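You operate a simulated robot arm through the tools that you are given. There is no shell and no other tool. Be economical: measure what you need, move in short steps, check, and stop when the job is done.

You run a simulated robot arm. Do the job below in one go: nothing can be reset, and whatever is moved stays where it is left.

JOB
Press the white tea down to THIN and knock it out on the post.
Fine: hold till the gauge is in the green, wind the press back up; leave the peg plate out; stand the plunger on the bench.

The check looks at the end state, three seconds after you hand in, the way a careful person would. Anything else that was tipped, shoved, dropped, spilled or broken makes it a failure.

ROBOT AND FRAMES
A 7-joint arm with a three-finger gripper on a trunk, on a base that drives. Base frame: it is fixed to the floor where the robot stands at the start and does not move with it; the origin is under the middle of the robot, x ahead of it, y to its left, z up; the surface under the hand at the start is at about z = 850. Readings come in mm, degrees, newtons and seconds.
With the tool pointing down near the work surface it reaches from about 100 to 880 mm from the robot's upright axis, wherever it stands. Its first joint turns from -166.0 to 166.0 degrees. Places, roughly: green key [800, -500, 900]; peg plate [600, 0, 900]; plunger (6x6x6 cm) [600, 0, 900]; press wheel [600, 0, 1200]; red switch [800, -400, 900]; steamer dial [800, -500, 1000]; steel post [600, -200, 900]; top of the press bench [800, -400, 800]. Payload 2.94 kg.
The tool frame sits at the grasp point between the pads (the TCP): z along the fingers, y along the line on which they close. The tips reach 30 mm beyond it. The gripper opens to 132 mm. The gripper's body begins 107 mm behind the TCP.
Orientation is told as [roll, pitch, yaw] about the base's x, y, z axes, in that order, counted from this pose: with the fingers straight down and closing along the base's y, the tool's x points along the base's -x, its y along +y and its z along -z.

CONTROLS
- The arm moves only by the tool servo_tool. Its argument "moves" is a list of rows, each a list of 6 numbers: the shift along the tool's x, y, z in m, then the turn, a rotation vector about the tool's x, y, z in degrees. In form: [[x, y, z, ax, ay, az], ...]. A call has 1 to 20 rows; each row shifts and turns the commanded pose from where the row before left it, along the tool's axes as they then stand. "jaw" is the finger opening in m, from 0 to 0.132, set as the call begins (left out, the last holds). Each row takes 0.2 s and may step no farther than 50 mm and 8.6 degrees from the row before; otherwise, or with a gripper value out of range, the whole call is refused. Where a pose cannot be reached the arm comes as near as it can. A force on the tool above 90 N (or 10 N above the force at the start of the call, whichever is more), or a blocked arm, ends the call early, and 0.2 s more pass. The fingers move at their own pace and stop on an object; they squeeze with about 40 N. The grip force told is the motor's: it shows also when the fingers shut on nothing. Time passes only in rows, and 0.2 s behind the last, so rows that do not move let the fingers close. The reply holds the time, the measured pose of the TCP, the force on the tool along the base axes, the opening and the grip force, in the units named above and with some noise, with the torque about the TCP (base axes, N m) and any sound that the robot's microphone picked up.
- Cameras (640 x 400 px; columns grow to the right, rows downward): "scene" is now at [30.7, 158.3, 1806.3]; the picture's right is [-0.46, -0.89, 0.00], its down [-0.76, 0.40, -0.51] and it looks along [0.45, -0.24, -0.86] (base axes); focal length 270 px, centre (320, 200). "wrist" rides on the gripper at [72, 3, -144] in the tool frame; the picture's right is [-0.04, 1.00, 0.00], its down [-0.88, -0.04, -0.48] and it looks along [-0.48, -0.02, 0.88] (tool axes); focal length 256 px, centre (320, 200). There is no depth. A picture from a camera that has moved, and an enlarged one, comes with that camera's place and axes in the base frame and with its lens.
- get_image(camera): a new picture of that camera. No time passes.
- move_column(by): slides the trunk up (or, below 0, down) by that many mm; the arm and the scene camera ride with it, the base frame stays. It gives what a move gives, with no picture.
- steer(legs): drives the robot by 1 to 6 legs, each [ahead, left, turn to the left] in mm, mm and degrees, along the robot's own axes; the way and the turn of a leg run together, so that a leg with both is an arc; at most 1500 mm and 180 degrees a leg. The arm and the cameras ride along, it lands a little off, and it stops where it bumps. It gives what a move gives.
- head_to(pan, tilt): turns the head with the scene camera to pan (to the left, within 143 degrees either way) and tilt (down, from -29 to 69), counted from straight ahead of the robot. It gives what a move gives.
- inspect(camera, box): a new picture of the part [left, top, right, bottom] of that camera's present view, enlarged. No time passes.
- hand_in(): hands the job in; it is judged then, once.

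Go step by step. Nothing tells you exact positions but the pictures and the camera data: compare them with the known pose of the tool, close in by small moves and look again before you grip or let go. The budget is 120 turns and 98 pictures, counting those below and the enlarged ones. Unless the task says otherwise, let go and move clear before handing in, and close with one line.

The tools are called as a command line: name --pt "numbers of a row" for each row, then --argument value for the rest, lists and objects as JSON in quotes. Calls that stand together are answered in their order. servo_tool: Moves the arm, as the interface text tells. Its arguments: {"type":"object","properties":{"moves":{"type":"array"},"jaw":{"type":"number"}},"required":["moves"]} The other tools are called the same way: move_column (by) slides the trunk up or down; steer (legs) drives the base; head_to (pan, tilt) turns the head that bears the scene camera; get_image (camera) takes a picture; inspect (camera, box) takes an enlarged picture of a part of a camera's view; hand_in () hands the job in.

At the start:

```text
t: 0.0
position: [522.0, -68.5, 1387.0]
tcp_rot: [0.0, 0.0, 0.1]
force: [-0.7, 0.5, 0.0]
torque: [0.03, 0.02, 0.01]
opening: 132.0
grasp_force: 0.1
trunk travel left (down, up): [-325.0, 215.0]
robot x, y, heading: [1.5, 0.4, -0.1]
head pan, tilt: [-27.7, 59.2]
```

scene: 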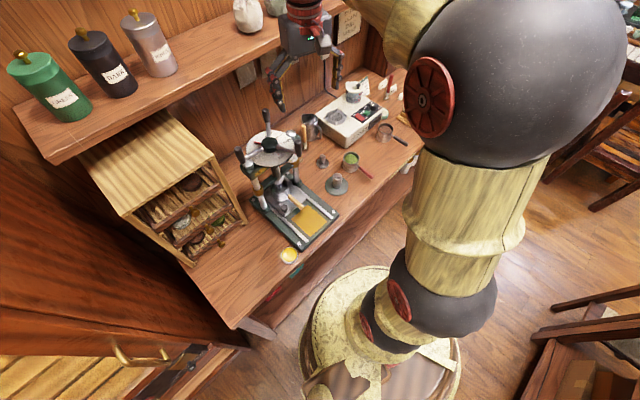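
wrist: 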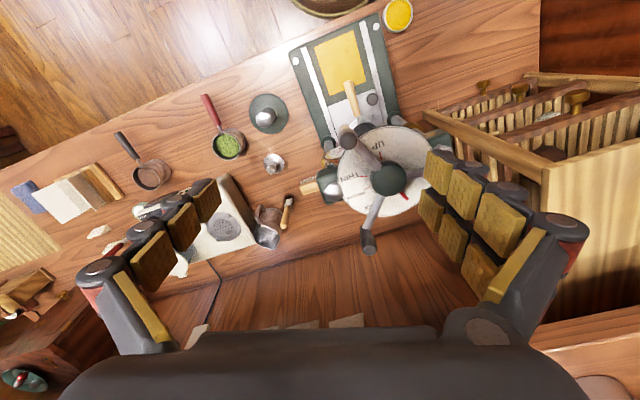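

I see a tea-press bench with a wheel-driven press, a steamer, a post, pans, tea canisters on the shelf and drawers. I'll look more closely before moving.

inspect --camera "scene" --box '[230, 60, 430, 270]'

inspect --camera "wrist" --box '[260, 0, 460, 260]'

inspect --camera "wrist" --box '[0, 80, 320, 340]'

inspect --camera "scene" --box '[0, 0, 260, 160]'

```text
1.90 times, centred on (330, 165) of scene
camera zoom: at [30.7, 158.3, 1806.3], right [-0.46, -0.89, 0.0], down [-0.76, 0.4, -0.51], along [0.45, -0.24, -0.86], focal length 515 px, centre (301, 267)
```

zoom: 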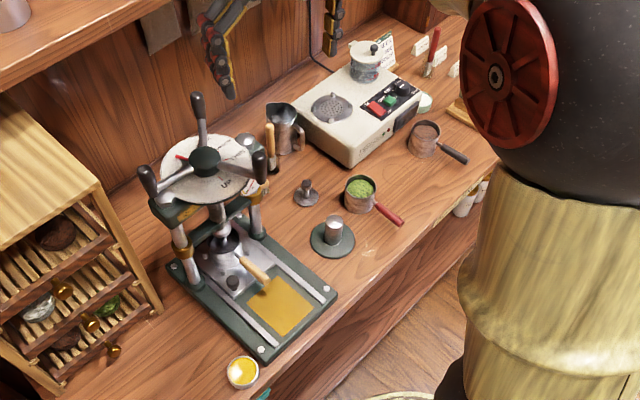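

```text
1.54 times, centred on (360, 130) of wrist
camera zoom: at [449.0, -65.7, 1530.2], right [0.04, 1.0, 0.0], down [0.88, -0.04, 0.48], along [0.48, -0.02, -0.88], focal length 394 px, centre (258, 308)
```

zoom: 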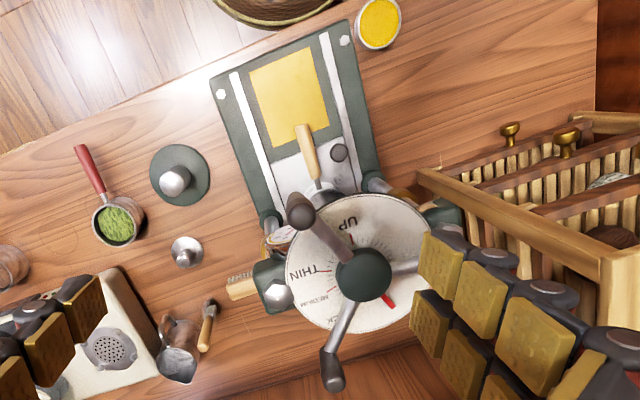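

```text
1.54 times, centred on (160, 210) of wrist
camera zoom: at [449.0, -65.7, 1530.2], right [0.04, 1.0, 0.0], down [0.88, -0.04, 0.48], along [0.48, -0.02, -0.88], focal length 394 px, centre (566, 185)
```

zoom: 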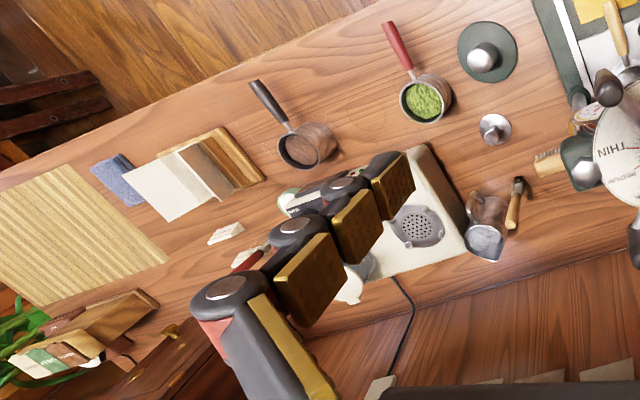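

```text
2.46 times, centred on (130, 80) of scene
camera zoom: at [30.7, 158.3, 1806.3], right [-0.46, -0.89, 0.0], down [-0.76, 0.4, -0.51], along [0.45, -0.24, -0.86], focal length 665 px, centre (788, 495)
```

zoom: 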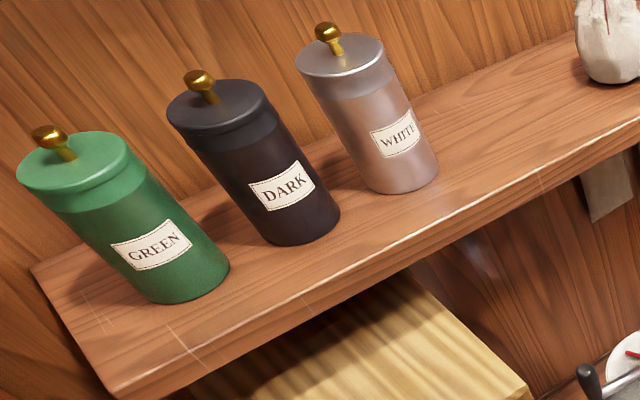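

Zooming further on the press, the steamer and the notes.

inspect --camera "scene" --box '[235, 100, 345, 265]'

inspect --camera "scene" --box '[310, 70, 430, 145]'

inspect --camera "scene" --box '[120, 150, 250, 270]'

inspect --camera "wrist" --box '[290, 20, 430, 110]'

```text
2.42 times, centred on (290, 182) of scene
camera zoom: at [30.7, 158.3, 1806.3], right [-0.46, -0.89, 0.0], down [-0.76, 0.4, -0.51], along [0.45, -0.24, -0.86], focal length 655 px, centre (393, 242)
```

zoom: 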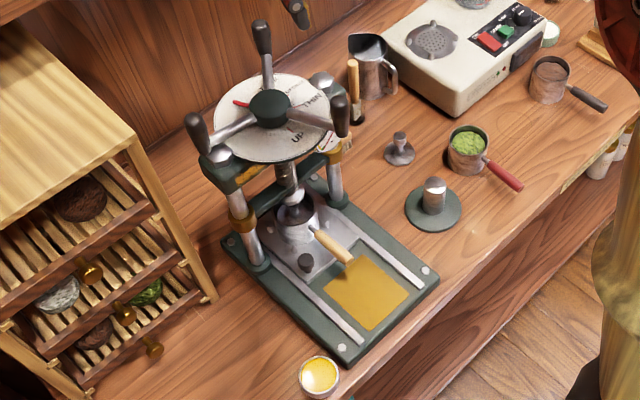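

```text
5.33 times, centred on (370, 108) of scene
camera zoom: at [30.7, 158.3, 1806.3], right [-0.46, -0.89, 0.0], down [-0.76, 0.4, -0.51], along [0.45, -0.24, -0.86], focal length 1441 px, centre (53, 693)
```

zoom: 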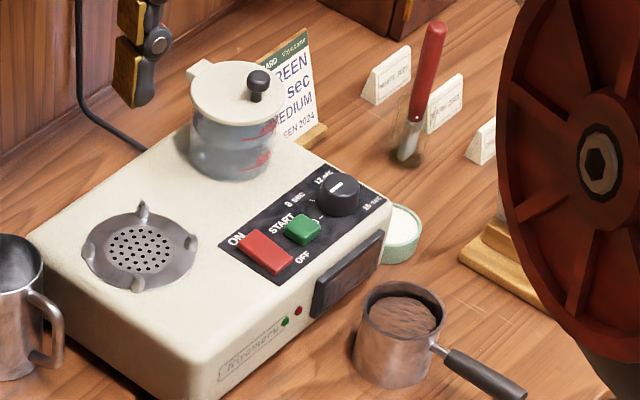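

```text
3.33 times, centred on (185, 210) of scene
camera zoom: at [30.7, 158.3, 1806.3], right [-0.46, -0.89, 0.0], down [-0.76, 0.4, -0.51], along [0.45, -0.24, -0.86], focal length 900 px, centre (770, 167)
```

zoom: 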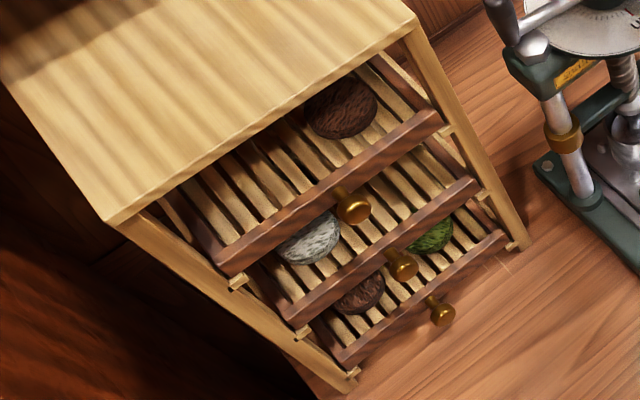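

```text
4.44 times, centred on (360, 65) of wrist
camera zoom: at [449.0, -65.7, 1530.2], right [0.04, 1.0, 0.0], down [0.88, -0.04, 0.48], along [0.48, -0.02, -0.88], focal length 1138 px, centre (142, 800)
```

zoom: 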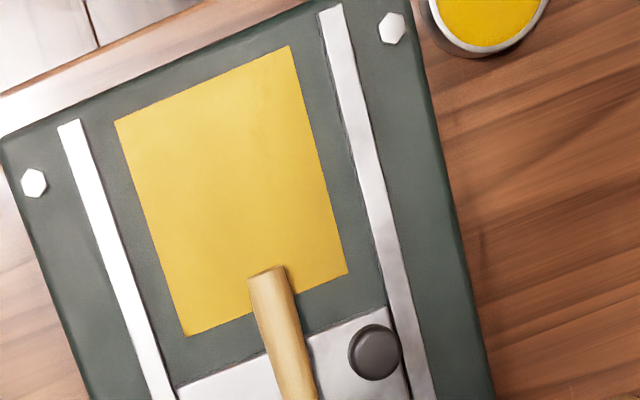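

Wheel hub is at about [600, 24, 1200], and the post at [553, -197]. I'll retract the arm to the right and lower the trunk for a side view.

servo_tool --pt "0.03 -0.038 0 0 0 0" --pt "0.03 -0.038 0 0 0 0" --pt "0.03 -0.038 0 0 0 0" --pt "0.03 -0.038 0 0 0 0" --pt "0.03 -0.038 0 0 0 0" --pt "0.03 -0.038 0 0 0 0" --pt "0.03 -0.038 0 0 0 0"

move_column --by -250

head_to --pan -10 --tilt 48

get_image --camera "scene"

```text
t: 1.6
position: [309.2, -337.8, 1385.0]
tcp_rot: [-0.1, 0.0, 0.1]
force: [-0.6, 0.0, 0.7]
torque: [-0.01, -0.03, -0.01]
opening: 131.8
grasp_force: 0.1
trunk travel left (down, up): [-325.0, 215.0]
robot x, y, heading: [-0.3, 0.8, 0.1]
head pan, tilt: [-27.7, 59.2]
```

```text
t: 4.2
position: [310.0, -336.7, 1135.5]
tcp_rot: [0.1, 0.0, 0.0]
force: [0.5, 0.9, -0.1]
torque: [-0.01, 0.0, -0.01]
opening: 132.0
grasp_force: 0.0
trunk travel left (down, up): [-75.0, 465.0]
robot x, y, heading: [-0.7, -1.4, -0.1]
head pan, tilt: [-27.7, 59.2]
```

```text
t: 5.0
position: [308.6, -336.3, 1135.7]
tcp_rot: [-0.1, 0.1, 0.0]
force: [-0.5, -0.1, -0.2]
torque: [0.01, 0.02, 0.04]
opening: 132.2
grasp_force: 0.0
trunk travel left (down, up): [-75.0, 465.0]
robot x, y, heading: [1.1, 2.0, 0.0]
head pan, tilt: [-10.0, 48.0]
```

```text
87 pictures are left
camera scene: at [48.3, 175.8, 1570.6], right [-0.17, -0.98, 0.0], down [-0.73, 0.13, -0.67], along [0.66, -0.12, -0.74], focal length 270 px, centre (320, 200)
```

scene: 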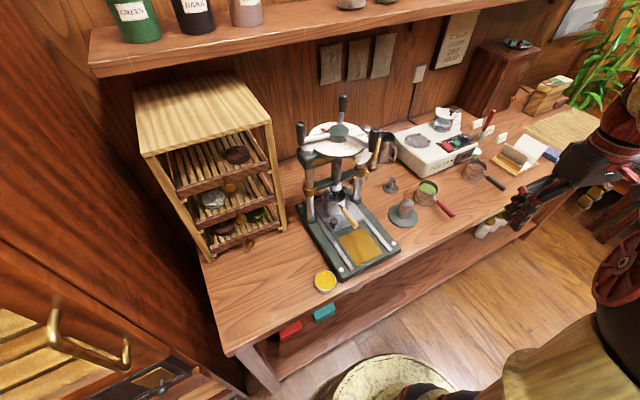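

inspect --camera "scene" --box '[290, 85, 410, 290]'

inspect --camera "scene" --box '[370, 90, 530, 220]'

inspect --camera "scene" --box '[310, 0, 480, 90]'

inspect --camera "scene" --box '[305, 170, 375, 240]'

```text
1.95 times, centred on (350, 188) of scene
camera zoom: at [48.3, 175.8, 1570.6], right [-0.17, -0.98, 0.0], down [-0.73, 0.13, -0.67], along [0.66, -0.12, -0.74], focal length 527 px, centre (262, 224)
```

zoom: 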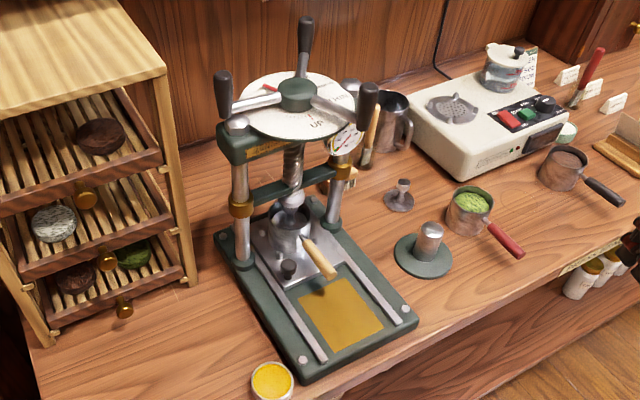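

```text
3.08 times, centred on (450, 155) of scene
camera zoom: at [48.3, 175.8, 1570.6], right [-0.17, -0.98, 0.0], down [-0.73, 0.13, -0.67], along [0.66, -0.12, -0.74], focal length 831 px, centre (-80, 338)
```

zoom: 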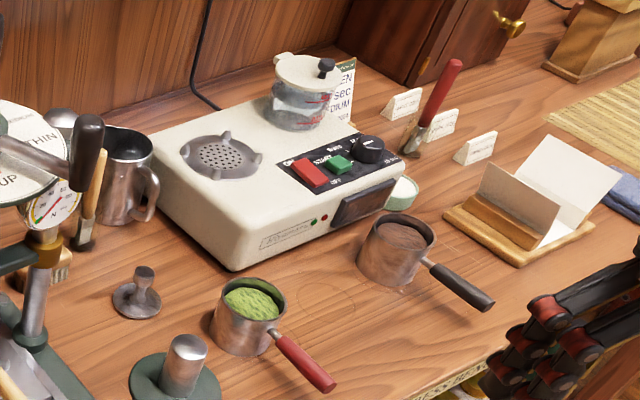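

```text
3.76 times, centred on (395, 45) of scene
camera zoom: at [48.3, 175.8, 1570.6], right [-0.17, -0.98, 0.0], down [-0.73, 0.13, -0.67], along [0.66, -0.12, -0.74], focal length 1017 px, centre (38, 784)
```

zoom: 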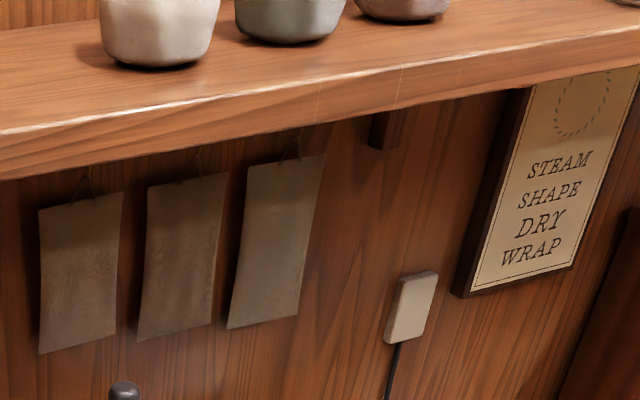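

```text
5.71 times, centred on (340, 205) of scene
camera zoom: at [48.3, 175.8, 1570.6], right [-0.17, -0.98, 0.0], down [-0.73, 0.13, -0.67], along [0.66, -0.12, -0.74], focal length 1544 px, centre (206, 171)
```

zoom: 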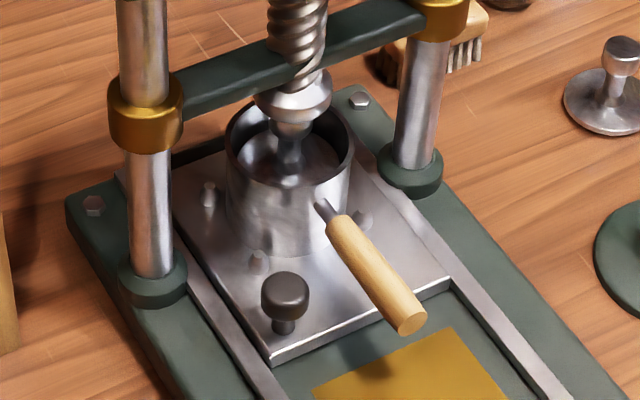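

The mould (wooden handle) is on the peg plate under the screw with the plunger already in it. Now I'll read the dial and the gauge.

inspect --camera "scene" --box '[290, 90, 390, 180]'

get_image --camera "wrist"

```text
4.44 times, centred on (340, 135) of scene
camera zoom: at [48.3, 175.8, 1570.6], right [-0.17, -0.98, 0.0], down [-0.73, 0.13, -0.67], along [0.66, -0.12, -0.74], focal length 1201 px, centre (231, 489)
```

zoom: 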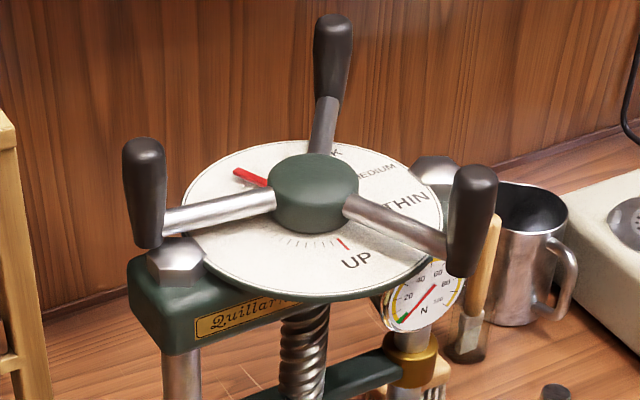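

```text
81 pictures are left
camera wrist: at [236.1, -334.3, 1279.3], right [0.04, 1.0, 0.0], down [0.88, -0.04, 0.48], along [0.48, -0.02, -0.88], focal length 256 px, centre (320, 200)
```

wrist: 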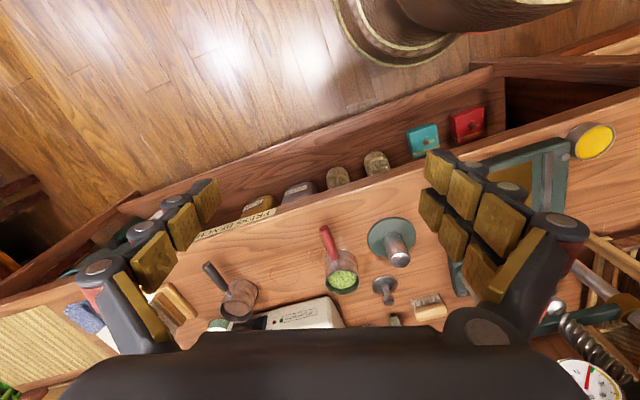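

I need a top view of the dial; raising the trunk and placing the wrist camera above the wheel.

move_column --by 300

servo_tool --pt "-0.016 0.045 0 0 0 0" --pt "-0.016 0.045 0 0 0 0" --pt "-0.016 0.045 0 0 0 0" --pt "-0.016 0.045 0 0 0 0" --pt "-0.016 0.045 0 0 0 0" --pt "-0.016 0.045 0 0 0 0" --pt "-0.016 0.045 0 0 0 0" --pt "-0.016 0.045 0 0 0 0"

get_image --camera "wrist"

```text
t: 8.0
position: [309.7, -337.6, 1436.2]
tcp_rot: [0.0, 0.0, 0.0]
force: [0.0, -0.2, -0.1]
torque: [-0.03, 0.05, -0.02]
opening: 132.0
grasp_force: 0.0
trunk travel left (down, up): [-375.0, 165.0]
robot x, y, heading: [-0.2, 1.2, -0.2]
head pan, tilt: [-10.0, 48.0]
```

```text
t: 9.8
position: [435.1, 21.0, 1437.1]
tcp_rot: [0.0, 0.0, -0.1]
force: [0.8, -0.4, 0.7]
torque: [-0.09, 0.03, -0.01]
opening: 132.1
grasp_force: 0.1
trunk travel left (down, up): [-375.0, 165.0]
robot x, y, heading: [3.8, -2.5, 0.1]
head pan, tilt: [-10.0, 48.0]
```

```text
80 pictures are left
camera wrist: at [361.0, 24.7, 1580.1], right [0.04, 1.0, 0.0], down [0.88, -0.04, 0.48], along [0.47, -0.02, -0.88], focal length 256 px, centre (320, 200)
```

wrist: 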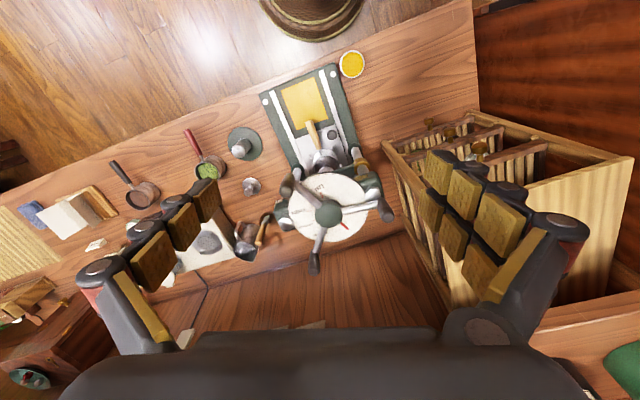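

inspect --camera "wrist" --box '[265, 150, 405, 280]'

head_to --pan -18 --tilt 60

get_image --camera "scene"

```text
3.08 times, centred on (335, 215) of wrist
camera zoom: at [361.0, 24.7, 1580.1], right [0.04, 1.0, 0.0], down [0.88, -0.04, 0.48], along [0.47, -0.02, -0.88], focal length 788 px, centre (274, 154)
```

zoom: 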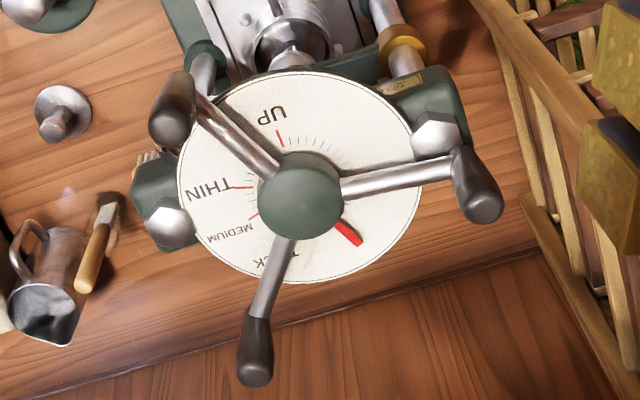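

```text
t: 10.5
position: [433.7, 22.4, 1436.8]
tcp_rot: [-0.1, 0.1, 0.0]
force: [-0.4, -0.1, 0.3]
torque: [-0.06, 0.03, -0.01]
opening: 131.8
grasp_force: 0.1
trunk travel left (down, up): [-375.0, 165.0]
robot x, y, heading: [-0.7, -2.5, -0.0]
head pan, tilt: [-18.0, 60.0]
```

```text
78 pictures are left
camera scene: at [34.4, 169.4, 1855.3], right [-0.31, -0.95, 0.0], down [-0.82, 0.27, -0.5], along [0.48, -0.15, -0.87], focal length 270 px, centre (320, 200)
```

scene: 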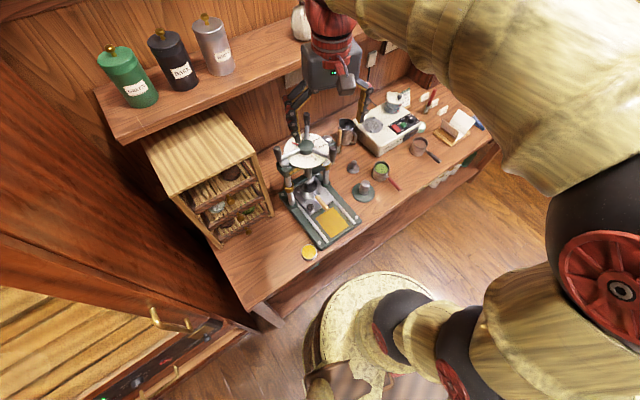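

Plan: the pointer must go clockwise (about 130°) to THIN. I'll take the near-right wheel handle at about [552, -46], top z≈1230; first hover above it with yaw ~56 so the fingers close tangentially.

servo_tool --pt "-0.0295 -0.017 0.032 0 0 0" --pt "-0.0295 -0.017 0.032 0 0 0" --pt "-0.0295 -0.017 0.032 0 0 0" --pt "-0.0295 -0.017 0.032 0 0 0" --pt "0 0 0 0 0 -8" --pt "0 0 0 0 0 -8" --pt "0 0 0 0 0 -8" --pt "0 0 0 0 0 -8" --pt "0 0 0 0 0 -8" --pt "0 0 0 0 0 -8" --pt "0 0 0 0 0 -8" --jaw 0.07

get_image --camera "wrist"

inspect --camera "scene" --box '[240, 60, 380, 200]'

```text
t: 12.9
position: [556.5, -44.6, 1306.4]
tcp_rot: [-0.1, -0.1, 56.0]
force: [0.3, -0.1, -0.5]
torque: [0.01, -0.02, 0.05]
opening: 69.9
grasp_force: 0.1
trunk travel left (down, up): [-375.0, 165.0]
robot x, y, heading: [-0.8, 1.1, 0.1]
head pan, tilt: [-18.0, 60.0]
```

```text
77 pictures are left
camera wrist: at [511.5, -103.1, 1450.9], right [-0.81, 0.59, 0.0], down [0.52, 0.71, 0.48], along [0.28, 0.38, -0.88], focal length 256 px, centre (320, 200)
```

wrist: 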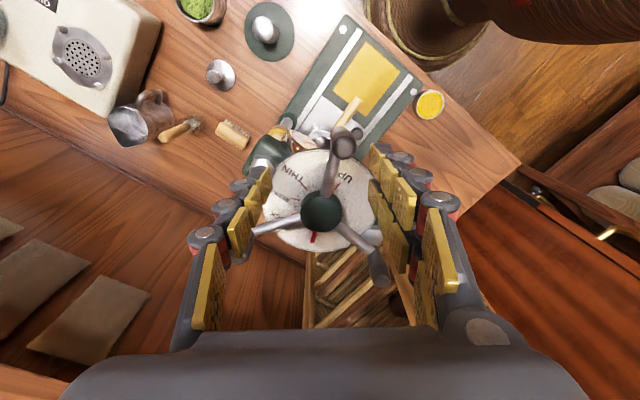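

```text
2.86 times, centred on (310, 130) of scene
camera zoom: at [34.4, 169.0, 1855.3], right [-0.31, -0.95, 0.0], down [-0.82, 0.27, -0.5], along [0.48, -0.15, -0.87], focal length 772 px, centre (349, 400)
```

zoom: 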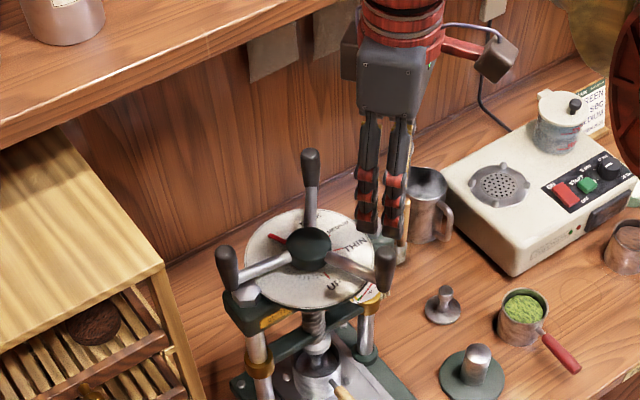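

Refining: the handle top is nearer [534, -40, 1236], hub [604, 28]. I'll adjust yaw to 44, shift over and descend to just above it.

servo_tool --pt "0 0 0 0 0 6" --pt "0 0 0 0 0 6" --pt "0.012 0.019 0.03 0 0 0"

get_image --camera "wrist"

inspect --camera "scene" --box '[260, 90, 360, 180]'

```text
t: 13.7
position: [533.5, -36.9, 1280.2]
tcp_rot: [-0.1, -0.1, 43.9]
force: [-0.4, -0.4, 0.3]
torque: [0.01, -0.06, 0.0]
opening: 69.9
grasp_force: 0.0
trunk travel left (down, up): [-375.0, 165.0]
robot x, y, heading: [-0.3, 3.5, -0.0]
head pan, tilt: [-18.0, 60.0]
```

```text
75 pictures are left
camera wrist: at [478.4, -86.5, 1423.2], right [-0.66, 0.75, 0.0], down [0.66, 0.58, 0.48], along [0.36, 0.31, -0.88], focal length 256 px, centre (320, 200)
```

wrist: 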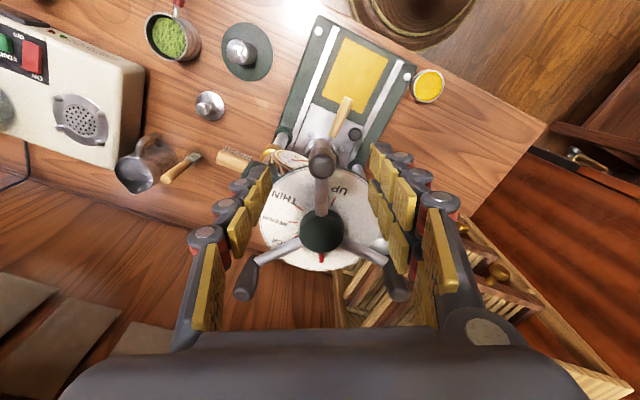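

```text
4.44 times, centred on (310, 135) of scene
camera zoom: at [33.6, 169.3, 1855.3], right [-0.31, -0.95, 0.0], down [-0.82, 0.27, -0.5], along [0.48, -0.15, -0.87], focal length 1201 px, centre (364, 489)
```

zoom: 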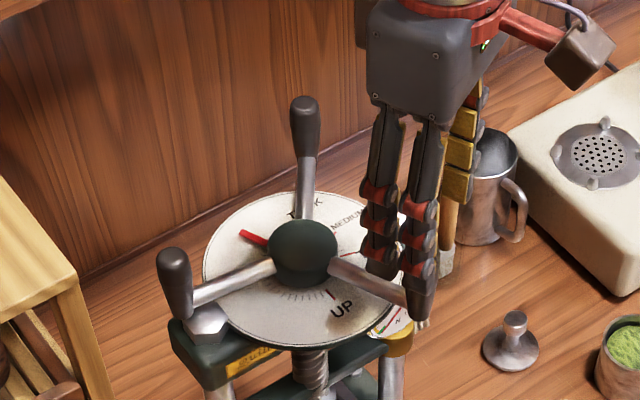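

inspect --camera "wrist" --box '[270, 120, 370, 200]'

```text
5.00 times, centred on (320, 160) of wrist
camera zoom: at [478.4, -86.5, 1423.2], right [-0.66, 0.75, 0.0], down [0.66, 0.58, 0.48], along [0.36, 0.31, -0.88], focal length 1280 px, centre (320, 400)
```

zoom: 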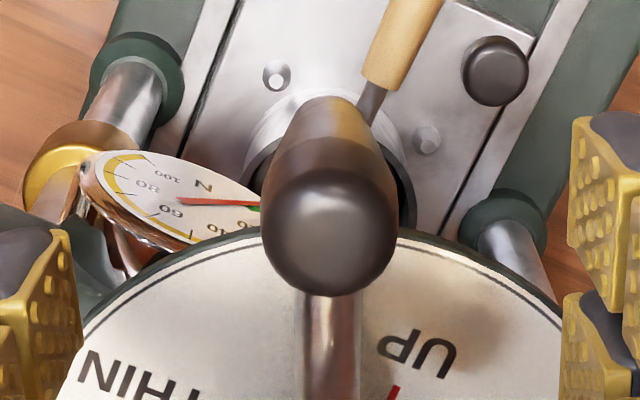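

The handle is vertical and exactly on the tool axis. Descend and close on it.

servo_tool --pt "0 0 0.029 0 0 0" --pt "0 0 0.029 0 0 0"

servo_tool --pt "0 0 0 0 0 0" --pt "0 0 0 0 0 0" --pt "0 0 0 0 0 0" --pt "0 0 0 0 0 0" --jaw 0.01

```text
t: 14.3
position: [535.0, -37.5, 1222.8]
tcp_rot: [0.1, -0.1, 44.0]
force: [0.5, 0.2, -0.9]
torque: [-0.01, 0.02, 0.0]
opening: 69.8
grasp_force: 0.0
trunk travel left (down, up): [-375.0, 165.0]
robot x, y, heading: [-2.7, 1.6, 0.3]
head pan, tilt: [-18.0, 60.0]
```

```text
t: 15.3
position: [534.9, -38.8, 1222.2]
tcp_rot: [0.0, 0.0, 43.9]
force: [-2.1, 2.4, -1.4]
torque: [0.09, -0.03, 0.13]
opening: 22.7
grasp_force: 20.5
trunk travel left (down, up): [-375.0, 165.0]
robot x, y, heading: [-0.3, 1.4, 0.2]
head pan, tilt: [-18.0, 60.0]
```

Handle gripped. Turning clockwise 30° as a test.

servo_tool --pt "-0.0005 0.01 0 0 0 6" --pt "-0.0005 0.01 0 0 0 6" --pt "-0.0005 0.01 0 0 0 6" --pt "-0.0005 0.01 0 0 0 6" --pt "-0.0005 0.01 0 0 0 6"

inspect --camera "scene" --box '[260, 90, 360, 220]'

get_image --camera "wrist"

```text
t: 16.5
position: [511.2, 3.9, 1222.1]
tcp_rot: [-0.1, -0.1, 13.9]
force: [3.9, 3.7, 15.4]
torque: [-0.11, 0.4, 0.24]
opening: 22.0
grasp_force: 44.8
trunk travel left (down, up): [-375.0, 165.0]
robot x, y, heading: [-0.0, 2.3, -0.1]
head pan, tilt: [-18.0, 60.0]
```

```text
3.08 times, centred on (310, 155) of scene
camera zoom: at [33.9, 169.6, 1855.4], right [-0.31, -0.95, 0.0], down [-0.82, 0.27, -0.5], along [0.48, -0.15, -0.87], focal length 831 px, centre (351, 338)
```

zoom: 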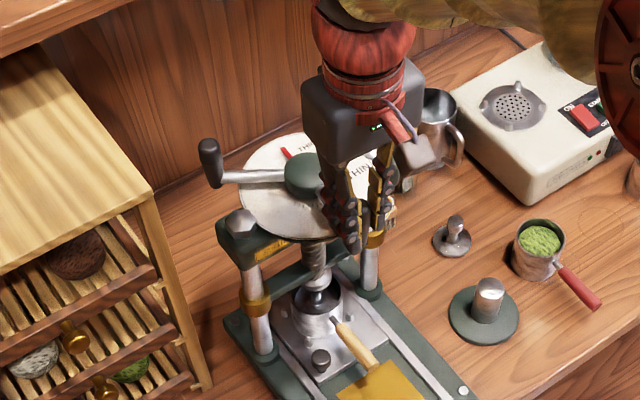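

```text
71 pictures are left
camera wrist: at [438.8, -10.5, 1365.0], right [-0.2, 0.98, 0.0], down [0.86, 0.17, 0.48], along [0.47, 0.09, -0.88], focal length 256 px, centre (320, 200)
```

wrist: 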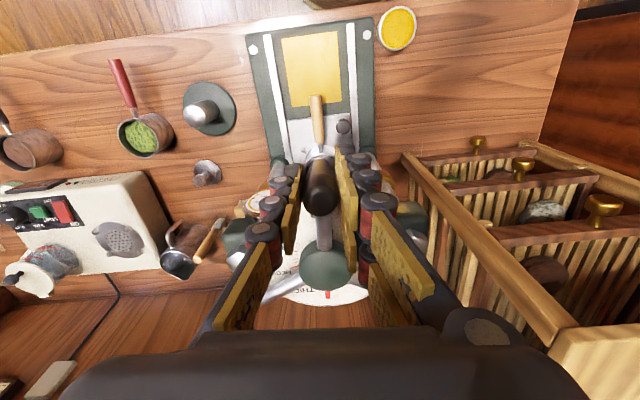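

Wheel and pointer turn together with the tool. Continue clockwise.

servo_tool --pt "-0.0005 0.01 0.0003 0 0 6" --pt "-0.0005 0.01 0.0003 0 0 6" --pt "-0.0005 0.01 0.0003 0 0 6" --pt "-0.0005 0.01 0.0003 0 0 6" --pt "-0.0005 0.01 0.0003 0 0 6" --pt "-0.0005 0.01 0.0003 0 0 6" --pt "-0.0005 0.01 0.0003 0 0 6" --pt "-0.0005 0.01 0.0003 0 0 6"

get_image --camera "wrist"

inspect --camera "scene" --box '[260, 90, 360, 220]'

```text
t: 18.3
position: [520.0, 79.1, 1218.4]
tcp_rot: [-0.1, 0.2, -34.1]
force: [-7.8, 2.5, 22.1]
torque: [-0.01, 0.04, 0.01]
opening: 22.5
grasp_force: 44.9
trunk travel left (down, up): [-375.0, 165.0]
robot x, y, heading: [-0.1, -5.0, -0.1]
head pan, tilt: [-18.0, 60.0]
```

```text
70 pictures are left
camera wrist: at [461.9, 121.9, 1361.2], right [0.6, 0.8, 0.0], down [0.71, -0.52, 0.47], along [0.38, -0.28, -0.88], focal length 256 px, centre (320, 200)
```

wrist: 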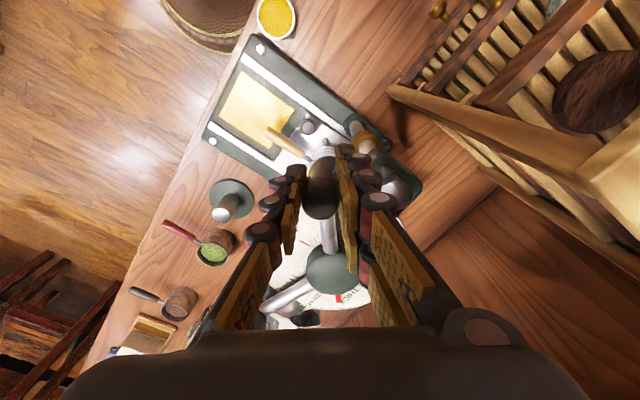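

```text
3.08 times, centred on (310, 155) of scene
camera zoom: at [31.3, 169.2, 1855.3], right [-0.31, -0.95, 0.0], down [-0.82, 0.27, -0.5], along [0.48, -0.15, -0.87], focal length 831 px, centre (351, 338)
```

zoom: 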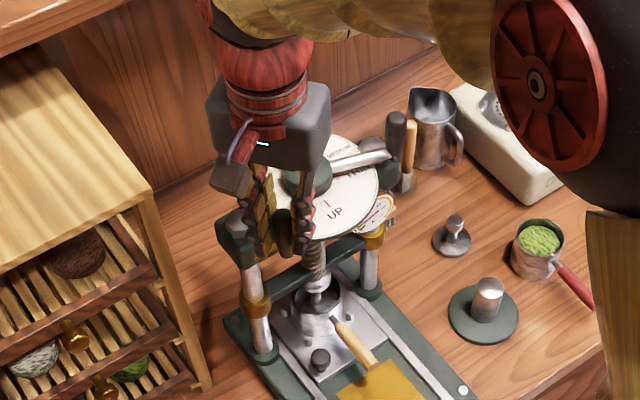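

inspect --camera "scene" --box '[300, 130, 340, 180]'

inspect --camera "wrist" --box '[240, 200, 400, 340]'

```text
8.00 times, centred on (320, 155) of scene
camera zoom: at [31.3, 169.2, 1855.3], right [-0.31, -0.95, 0.0], down [-0.82, 0.27, -0.5], along [0.48, -0.15, -0.87], focal length 2161 px, centre (320, 560)
```

zoom: 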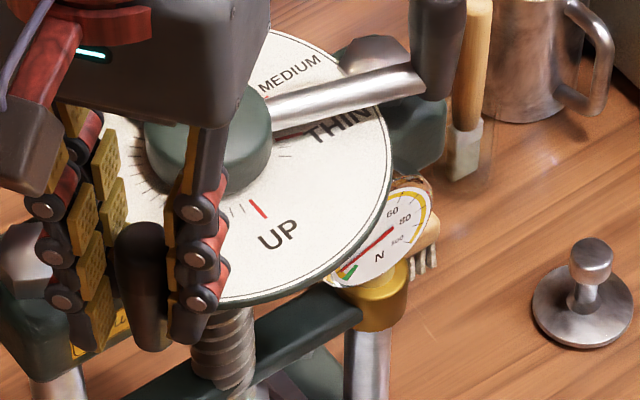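

```text
2.86 times, centred on (320, 270) of wrist
camera zoom: at [461.9, 121.9, 1361.2], right [0.6, 0.8, 0.0], down [0.71, -0.52, 0.47], along [0.38, -0.28, -0.88], focal length 731 px, centre (320, 0)
```

zoom: 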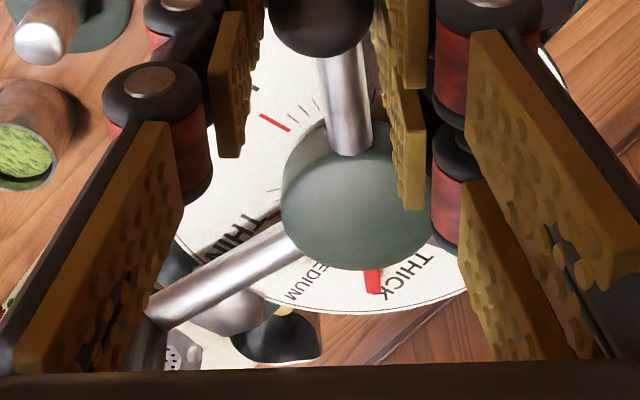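

Pointer has passed THICK toward MEDIUM; about 50° more to THIN. Continue 36° then look.

servo_tool --pt "-0.0005 0.01 0.0004 0 0 6" --pt "-0.0005 0.01 0.0004 0 0 6" --pt "-0.0005 0.01 0.0004 0 0 6" --pt "-0.0005 0.01 0.0004 0 0 6" --pt "-0.0005 0.01 0.0004 0 0 6" --pt "-0.0005 0.01 0.0004 0 0 6"

inspect --camera "scene" --box '[280, 110, 350, 180]'

inspect --camera "wrist" --box '[240, 200, 400, 340]'

```text
t: 19.7
position: [569.3, 120.3, 1215.4]
tcp_rot: [0.1, 0.0, -69.9]
force: [-17.0, 25.9, 18.4]
torque: [0.26, 0.32, 0.08]
opening: 22.6
grasp_force: 45.0
trunk travel left (down, up): [-375.0, 165.0]
robot x, y, heading: [1.8, 0.1, -0.0]
head pan, tilt: [-18.0, 60.0]
```

```text
5.71 times, centred on (315, 145) of scene
camera zoom: at [30.2, 173.1, 1855.0], right [-0.31, -0.95, 0.0], down [-0.82, 0.27, -0.5], along [0.48, -0.16, -0.86], focal length 1544 px, centre (349, 514)
```

zoom: 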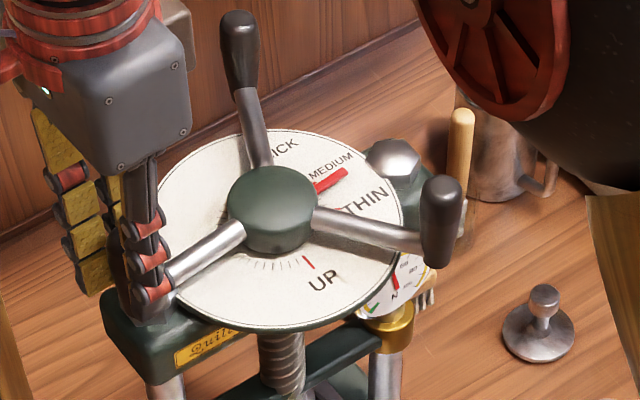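

```text
2.86 times, centred on (320, 270) of wrist
camera zoom: at [545.5, 189.2, 1358.1], right [0.95, 0.3, 0.0], down [0.26, -0.84, 0.48], along [0.15, -0.45, -0.88], focal length 731 px, centre (320, 0)
```

zoom: 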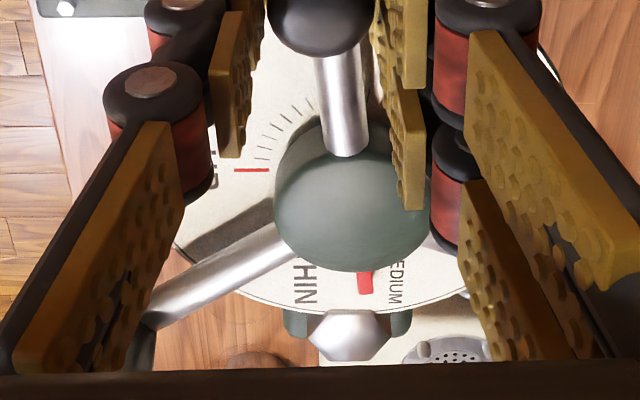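

Pointer is between MEDIUM and THIN, the gauge needle has risen. 12° more.

servo_tool --pt "-0.0005 0.01 0.0004 0 0 6" --pt "-0.0005 0.01 0.0004 0 0 6"

inspect --camera "scene" --box '[300, 120, 350, 175]'

```text
t: 20.3
position: [587.6, 125.6, 1214.3]
tcp_rot: [0.1, -0.1, -82.2]
force: [-14.8, 28.3, 15.3]
torque: [0.14, 0.4, -0.15]
opening: 21.5
grasp_force: 45.3
trunk travel left (down, up): [-375.0, 165.0]
robot x, y, heading: [1.3, -3.8, -0.1]
head pan, tilt: [-18.0, 60.0]
```

```text
7.27 times, centred on (325, 148) of scene
camera zoom: at [30.9, 173.3, 1855.0], right [-0.31, -0.95, 0.0], down [-0.82, 0.27, -0.5], along [0.48, -0.16, -0.86], focal length 1965 px, centre (284, 582)
```

zoom: 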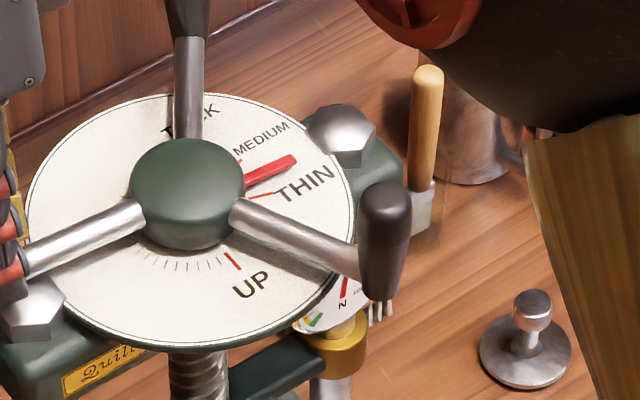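

servo_tool --pt "-0.0004 0.0083 0.0003 0 0 5" --pt "-0.0004 0.0067 0.0003 0 0 4"

inspect --camera "scene" --box '[300, 120, 350, 175]'

inspect --camera "wrist" --box '[240, 200, 400, 340]'

```text
t: 20.9
position: [602.7, 127.0, 1213.8]
tcp_rot: [0.1, -0.1, -91.1]
force: [-12.1, 33.8, 13.7]
torque: [-0.1, 0.25, -0.24]
opening: 21.2
grasp_force: 45.0
trunk travel left (down, up): [-375.0, 165.0]
robot x, y, heading: [-0.8, 2.1, 0.3]
head pan, tilt: [-18.0, 60.0]
```

```text
7.27 times, centred on (325, 148) of scene
camera zoom: at [31.4, 174.2, 1854.9], right [-0.31, -0.95, 0.0], down [-0.82, 0.27, -0.5], along [0.48, -0.16, -0.86], focal length 1965 px, centre (284, 582)
```

zoom: 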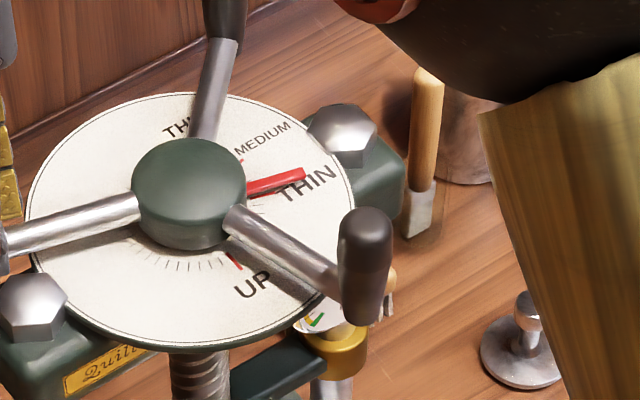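

```text
2.86 times, centred on (320, 270) of wrist
camera zoom: at [606.2, 199.2, 1356.9], right [1.0, -0.06, 0.0], down [-0.06, -0.88, 0.48], along [-0.03, -0.48, -0.88], focal length 731 px, centre (320, 0)
```

zoom: 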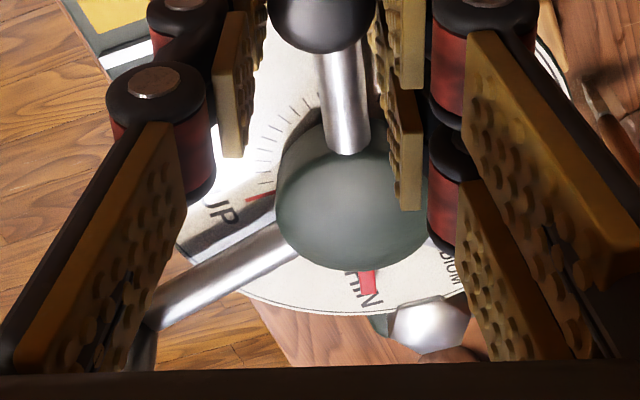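

inspect --camera "wrist" --box '[310, 255, 360, 290]'

inspect --camera "scene" --box '[312, 130, 332, 165]'

```text
11.43 times, centred on (335, 272) of wrist
camera zoom: at [606.2, 199.2, 1356.9], right [1.0, -0.06, 0.0], down [-0.06, -0.88, 0.48], along [-0.03, -0.48, -0.88], focal length 2926 px, centre (149, -629)
```

zoom: 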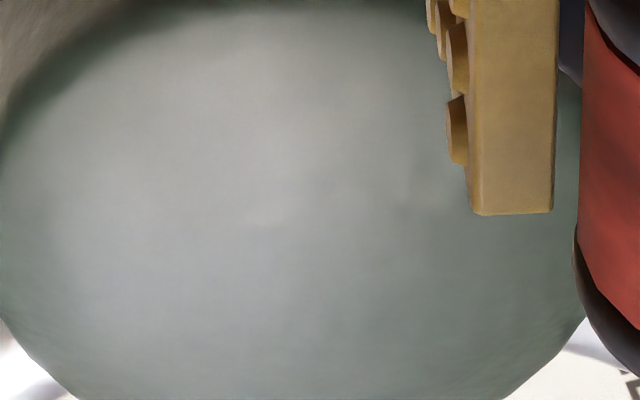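

```text
11.43 times, centred on (322, 148) of scene
camera zoom: at [31.4, 174.2, 1854.9], right [-0.31, -0.95, 0.0], down [-0.82, 0.27, -0.5], along [0.48, -0.16, -0.86], focal length 3087 px, centre (297, 800)
```

zoom: 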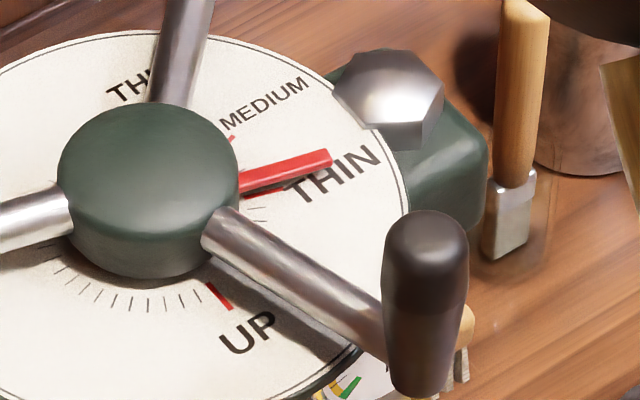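

inspect --camera "wrist" --box '[310, 280, 360, 312]'

```text
12.50 times, centred on (335, 296) of wrist
camera zoom: at [606.2, 199.2, 1356.9], right [1.0, -0.06, 0.0], down [-0.06, -0.88, 0.48], along [-0.03, -0.48, -0.88], focal length 3200 px, centre (132, -1000)
```

zoom: 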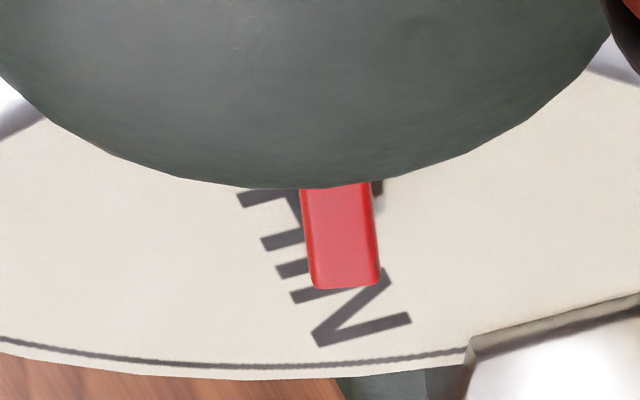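

The pointer is on THIN. Hold and check the gauge.

servo_tool --pt "0 0 0 0 0 0" --pt "0 0 0 0 0 0" --pt "0 0 0 0 0 0" --pt "0 0 0 0 0 0" --pt "0 0 0 0 0 0"

inspect --camera "scene" --box '[315, 150, 345, 175]'

```text
t: 22.1
position: [604.6, 128.6, 1213.8]
tcp_rot: [0.1, 0.0, -91.1]
force: [-5.4, 36.6, 15.4]
torque: [-0.05, 0.13, -0.15]
opening: 21.1
grasp_force: 45.2
trunk travel left (down, up): [-375.0, 165.0]
robot x, y, heading: [-5.4, 1.8, 0.1]
head pan, tilt: [-18.0, 60.0]
```

```text
16.00 times, centred on (330, 162) of scene
camera zoom: at [32.4, 174.5, 1854.9], right [-0.31, -0.95, 0.0], down [-0.82, 0.27, -0.5], along [0.48, -0.16, -0.87], focal length 4322 px, centre (160, 800)
```

zoom: 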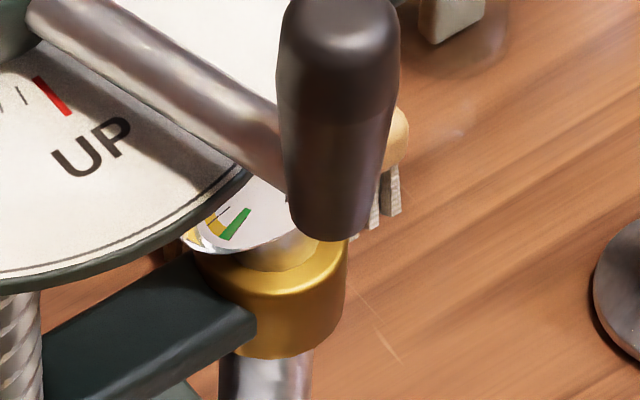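

The wheel handle hides the gauge. The screw should be self-locking; I'll open the fingers and see whether the pointer stays.

servo_tool --pt "0 0 0 0 0 0" --pt "0 0 0 0 0 0" --jaw 0.05

inspect --camera "scene" --box '[300, 120, 350, 175]'

```text
t: 22.7
position: [605.4, 121.7, 1212.0]
tcp_rot: [-0.1, 0.0, -91.0]
force: [-0.3, -0.3, 0.4]
torque: [0.04, 0.03, 0.01]
opening: 50.1
grasp_force: 0.0
trunk travel left (down, up): [-375.0, 165.0]
robot x, y, heading: [1.7, 1.8, -0.1]
head pan, tilt: [-18.0, 60.0]
```

```text
7.27 times, centred on (325, 148) of scene
camera zoom: at [35.2, 167.7, 1855.4], right [-0.31, -0.95, 0.0], down [-0.82, 0.27, -0.5], along [0.47, -0.15, -0.87], focal length 1965 px, centre (284, 582)
```

zoom: 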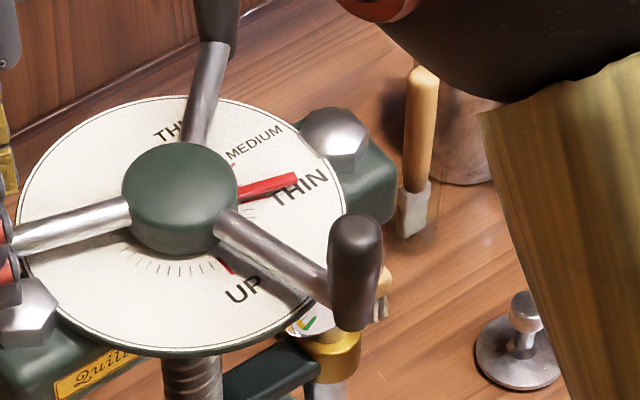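

Pointer stays on THIN by itself. Now raise and move the wrist camera to read the gauge.

servo_tool --pt "0 0 -0.042 0 0 0" --pt "0 0 -0.042 0 0 0" --pt "-0.032 -0.027 0 0 0 0" --pt "-0.032 -0.027 0 0 0 0" --pt "-0.032 -0.027 0 0 0 0" --pt "-0.032 -0.027 0 0 0 0" --pt "-0.032 -0.027 0 0 0 0" --pt "0 0 0 0 0 -8.5" --pt "0 0 0 0 0 -8.5" --pt "0 0 0 0 0 -8.5" --pt "0 0 0 0 0 -8.5" --pt "0 0 0 0 0 -8.5" --pt "0 0 0 0 0 -8.5" --pt "0 0 0 0 0 -8.5" --pt "0 0 0 0 0 -8.5" --pt "0 0 0 0 0 -8.5" --pt "0 0 0 0 0 -8.5"

inspect --camera "wrist" --box '[260, 140, 400, 270]'

```text
t: 26.3
position: [466.3, -34.9, 1297.1]
tcp_rot: [0.0, 0.1, -5.9]
force: [0.2, -0.6, -0.6]
torque: [0.02, 0.02, -0.02]
opening: 50.0
grasp_force: 0.1
trunk travel left (down, up): [-375.0, 165.0]
robot x, y, heading: [-0.8, -0.1, -0.1]
head pan, tilt: [-18.0, 60.0]
```

```text
3.08 times, centred on (330, 205) of wrist
camera zoom: at [394.0, -25.3, 1441.2], right [0.14, 0.99, 0.0], down [0.87, -0.13, 0.48], along [0.47, -0.07, -0.88], focal length 788 px, centre (289, 185)
```

zoom: 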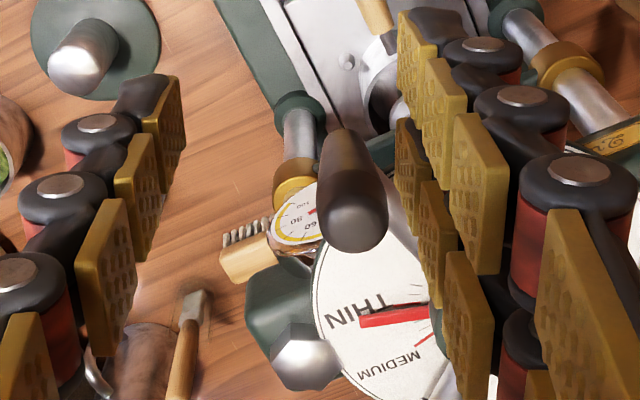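

servo_tool --pt "0 -0.04 0 0 0 0" --pt "0 -0.04 0 0 0 0"

inspect --camera "wrist" --box '[300, 150, 400, 230]'

```text
t: 26.9
position: [457.3, -114.9, 1295.1]
tcp_rot: [0.0, 0.0, -6.1]
force: [0.0, -0.9, -0.4]
torque: [0.01, 0.0, -0.01]
opening: 50.1
grasp_force: 0.1
trunk travel left (down, up): [-375.0, 165.0]
robot x, y, heading: [-0.2, 1.8, -0.1]
head pan, tilt: [-18.0, 60.0]
```

```text
5.00 times, centred on (350, 190) of wrist
camera zoom: at [384.8, -104.9, 1438.4], right [0.15, 0.99, 0.0], down [0.87, -0.13, 0.48], along [0.47, -0.07, -0.88], focal length 1280 px, centre (170, 250)
```

zoom: 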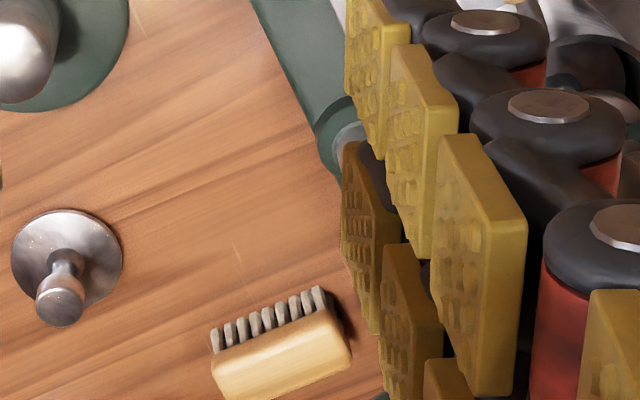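

Finger in the way; open the fingers wide and look from there.

servo_tool --pt "0 0.01 0 0 0 0" --pt "0 0 0 0 0 0" --pt "0 0 0 0 0 0" --pt "0 0 0 0 0 0" --jaw 0.132

inspect --camera "wrist" --box '[320, 140, 420, 230]'

```text
t: 27.9
position: [458.6, -103.6, 1296.8]
tcp_rot: [-0.1, 0.1, -6.0]
force: [0.3, 0.7, 0.6]
torque: [0.0, 0.01, -0.01]
opening: 120.3
grasp_force: 0.0
trunk travel left (down, up): [-375.0, 165.0]
robot x, y, heading: [-2.3, -1.3, -0.2]
head pan, tilt: [-18.0, 60.0]
```

```text
4.44 times, centred on (370, 185) of wrist
camera zoom: at [386.2, -94.3, 1440.0], right [0.15, 0.99, 0.0], down [0.87, -0.13, 0.48], along [0.47, -0.07, -0.88], focal length 1138 px, centre (98, 267)
```

zoom: 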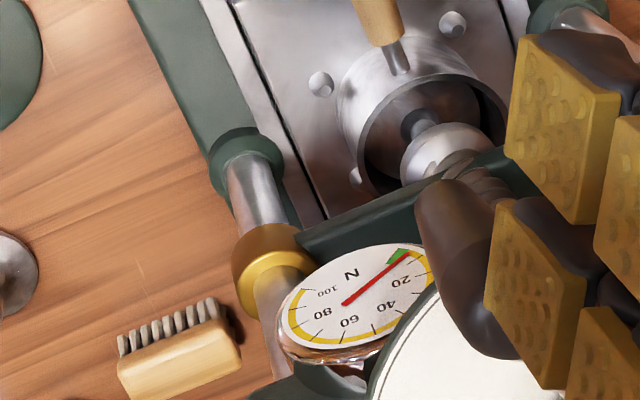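

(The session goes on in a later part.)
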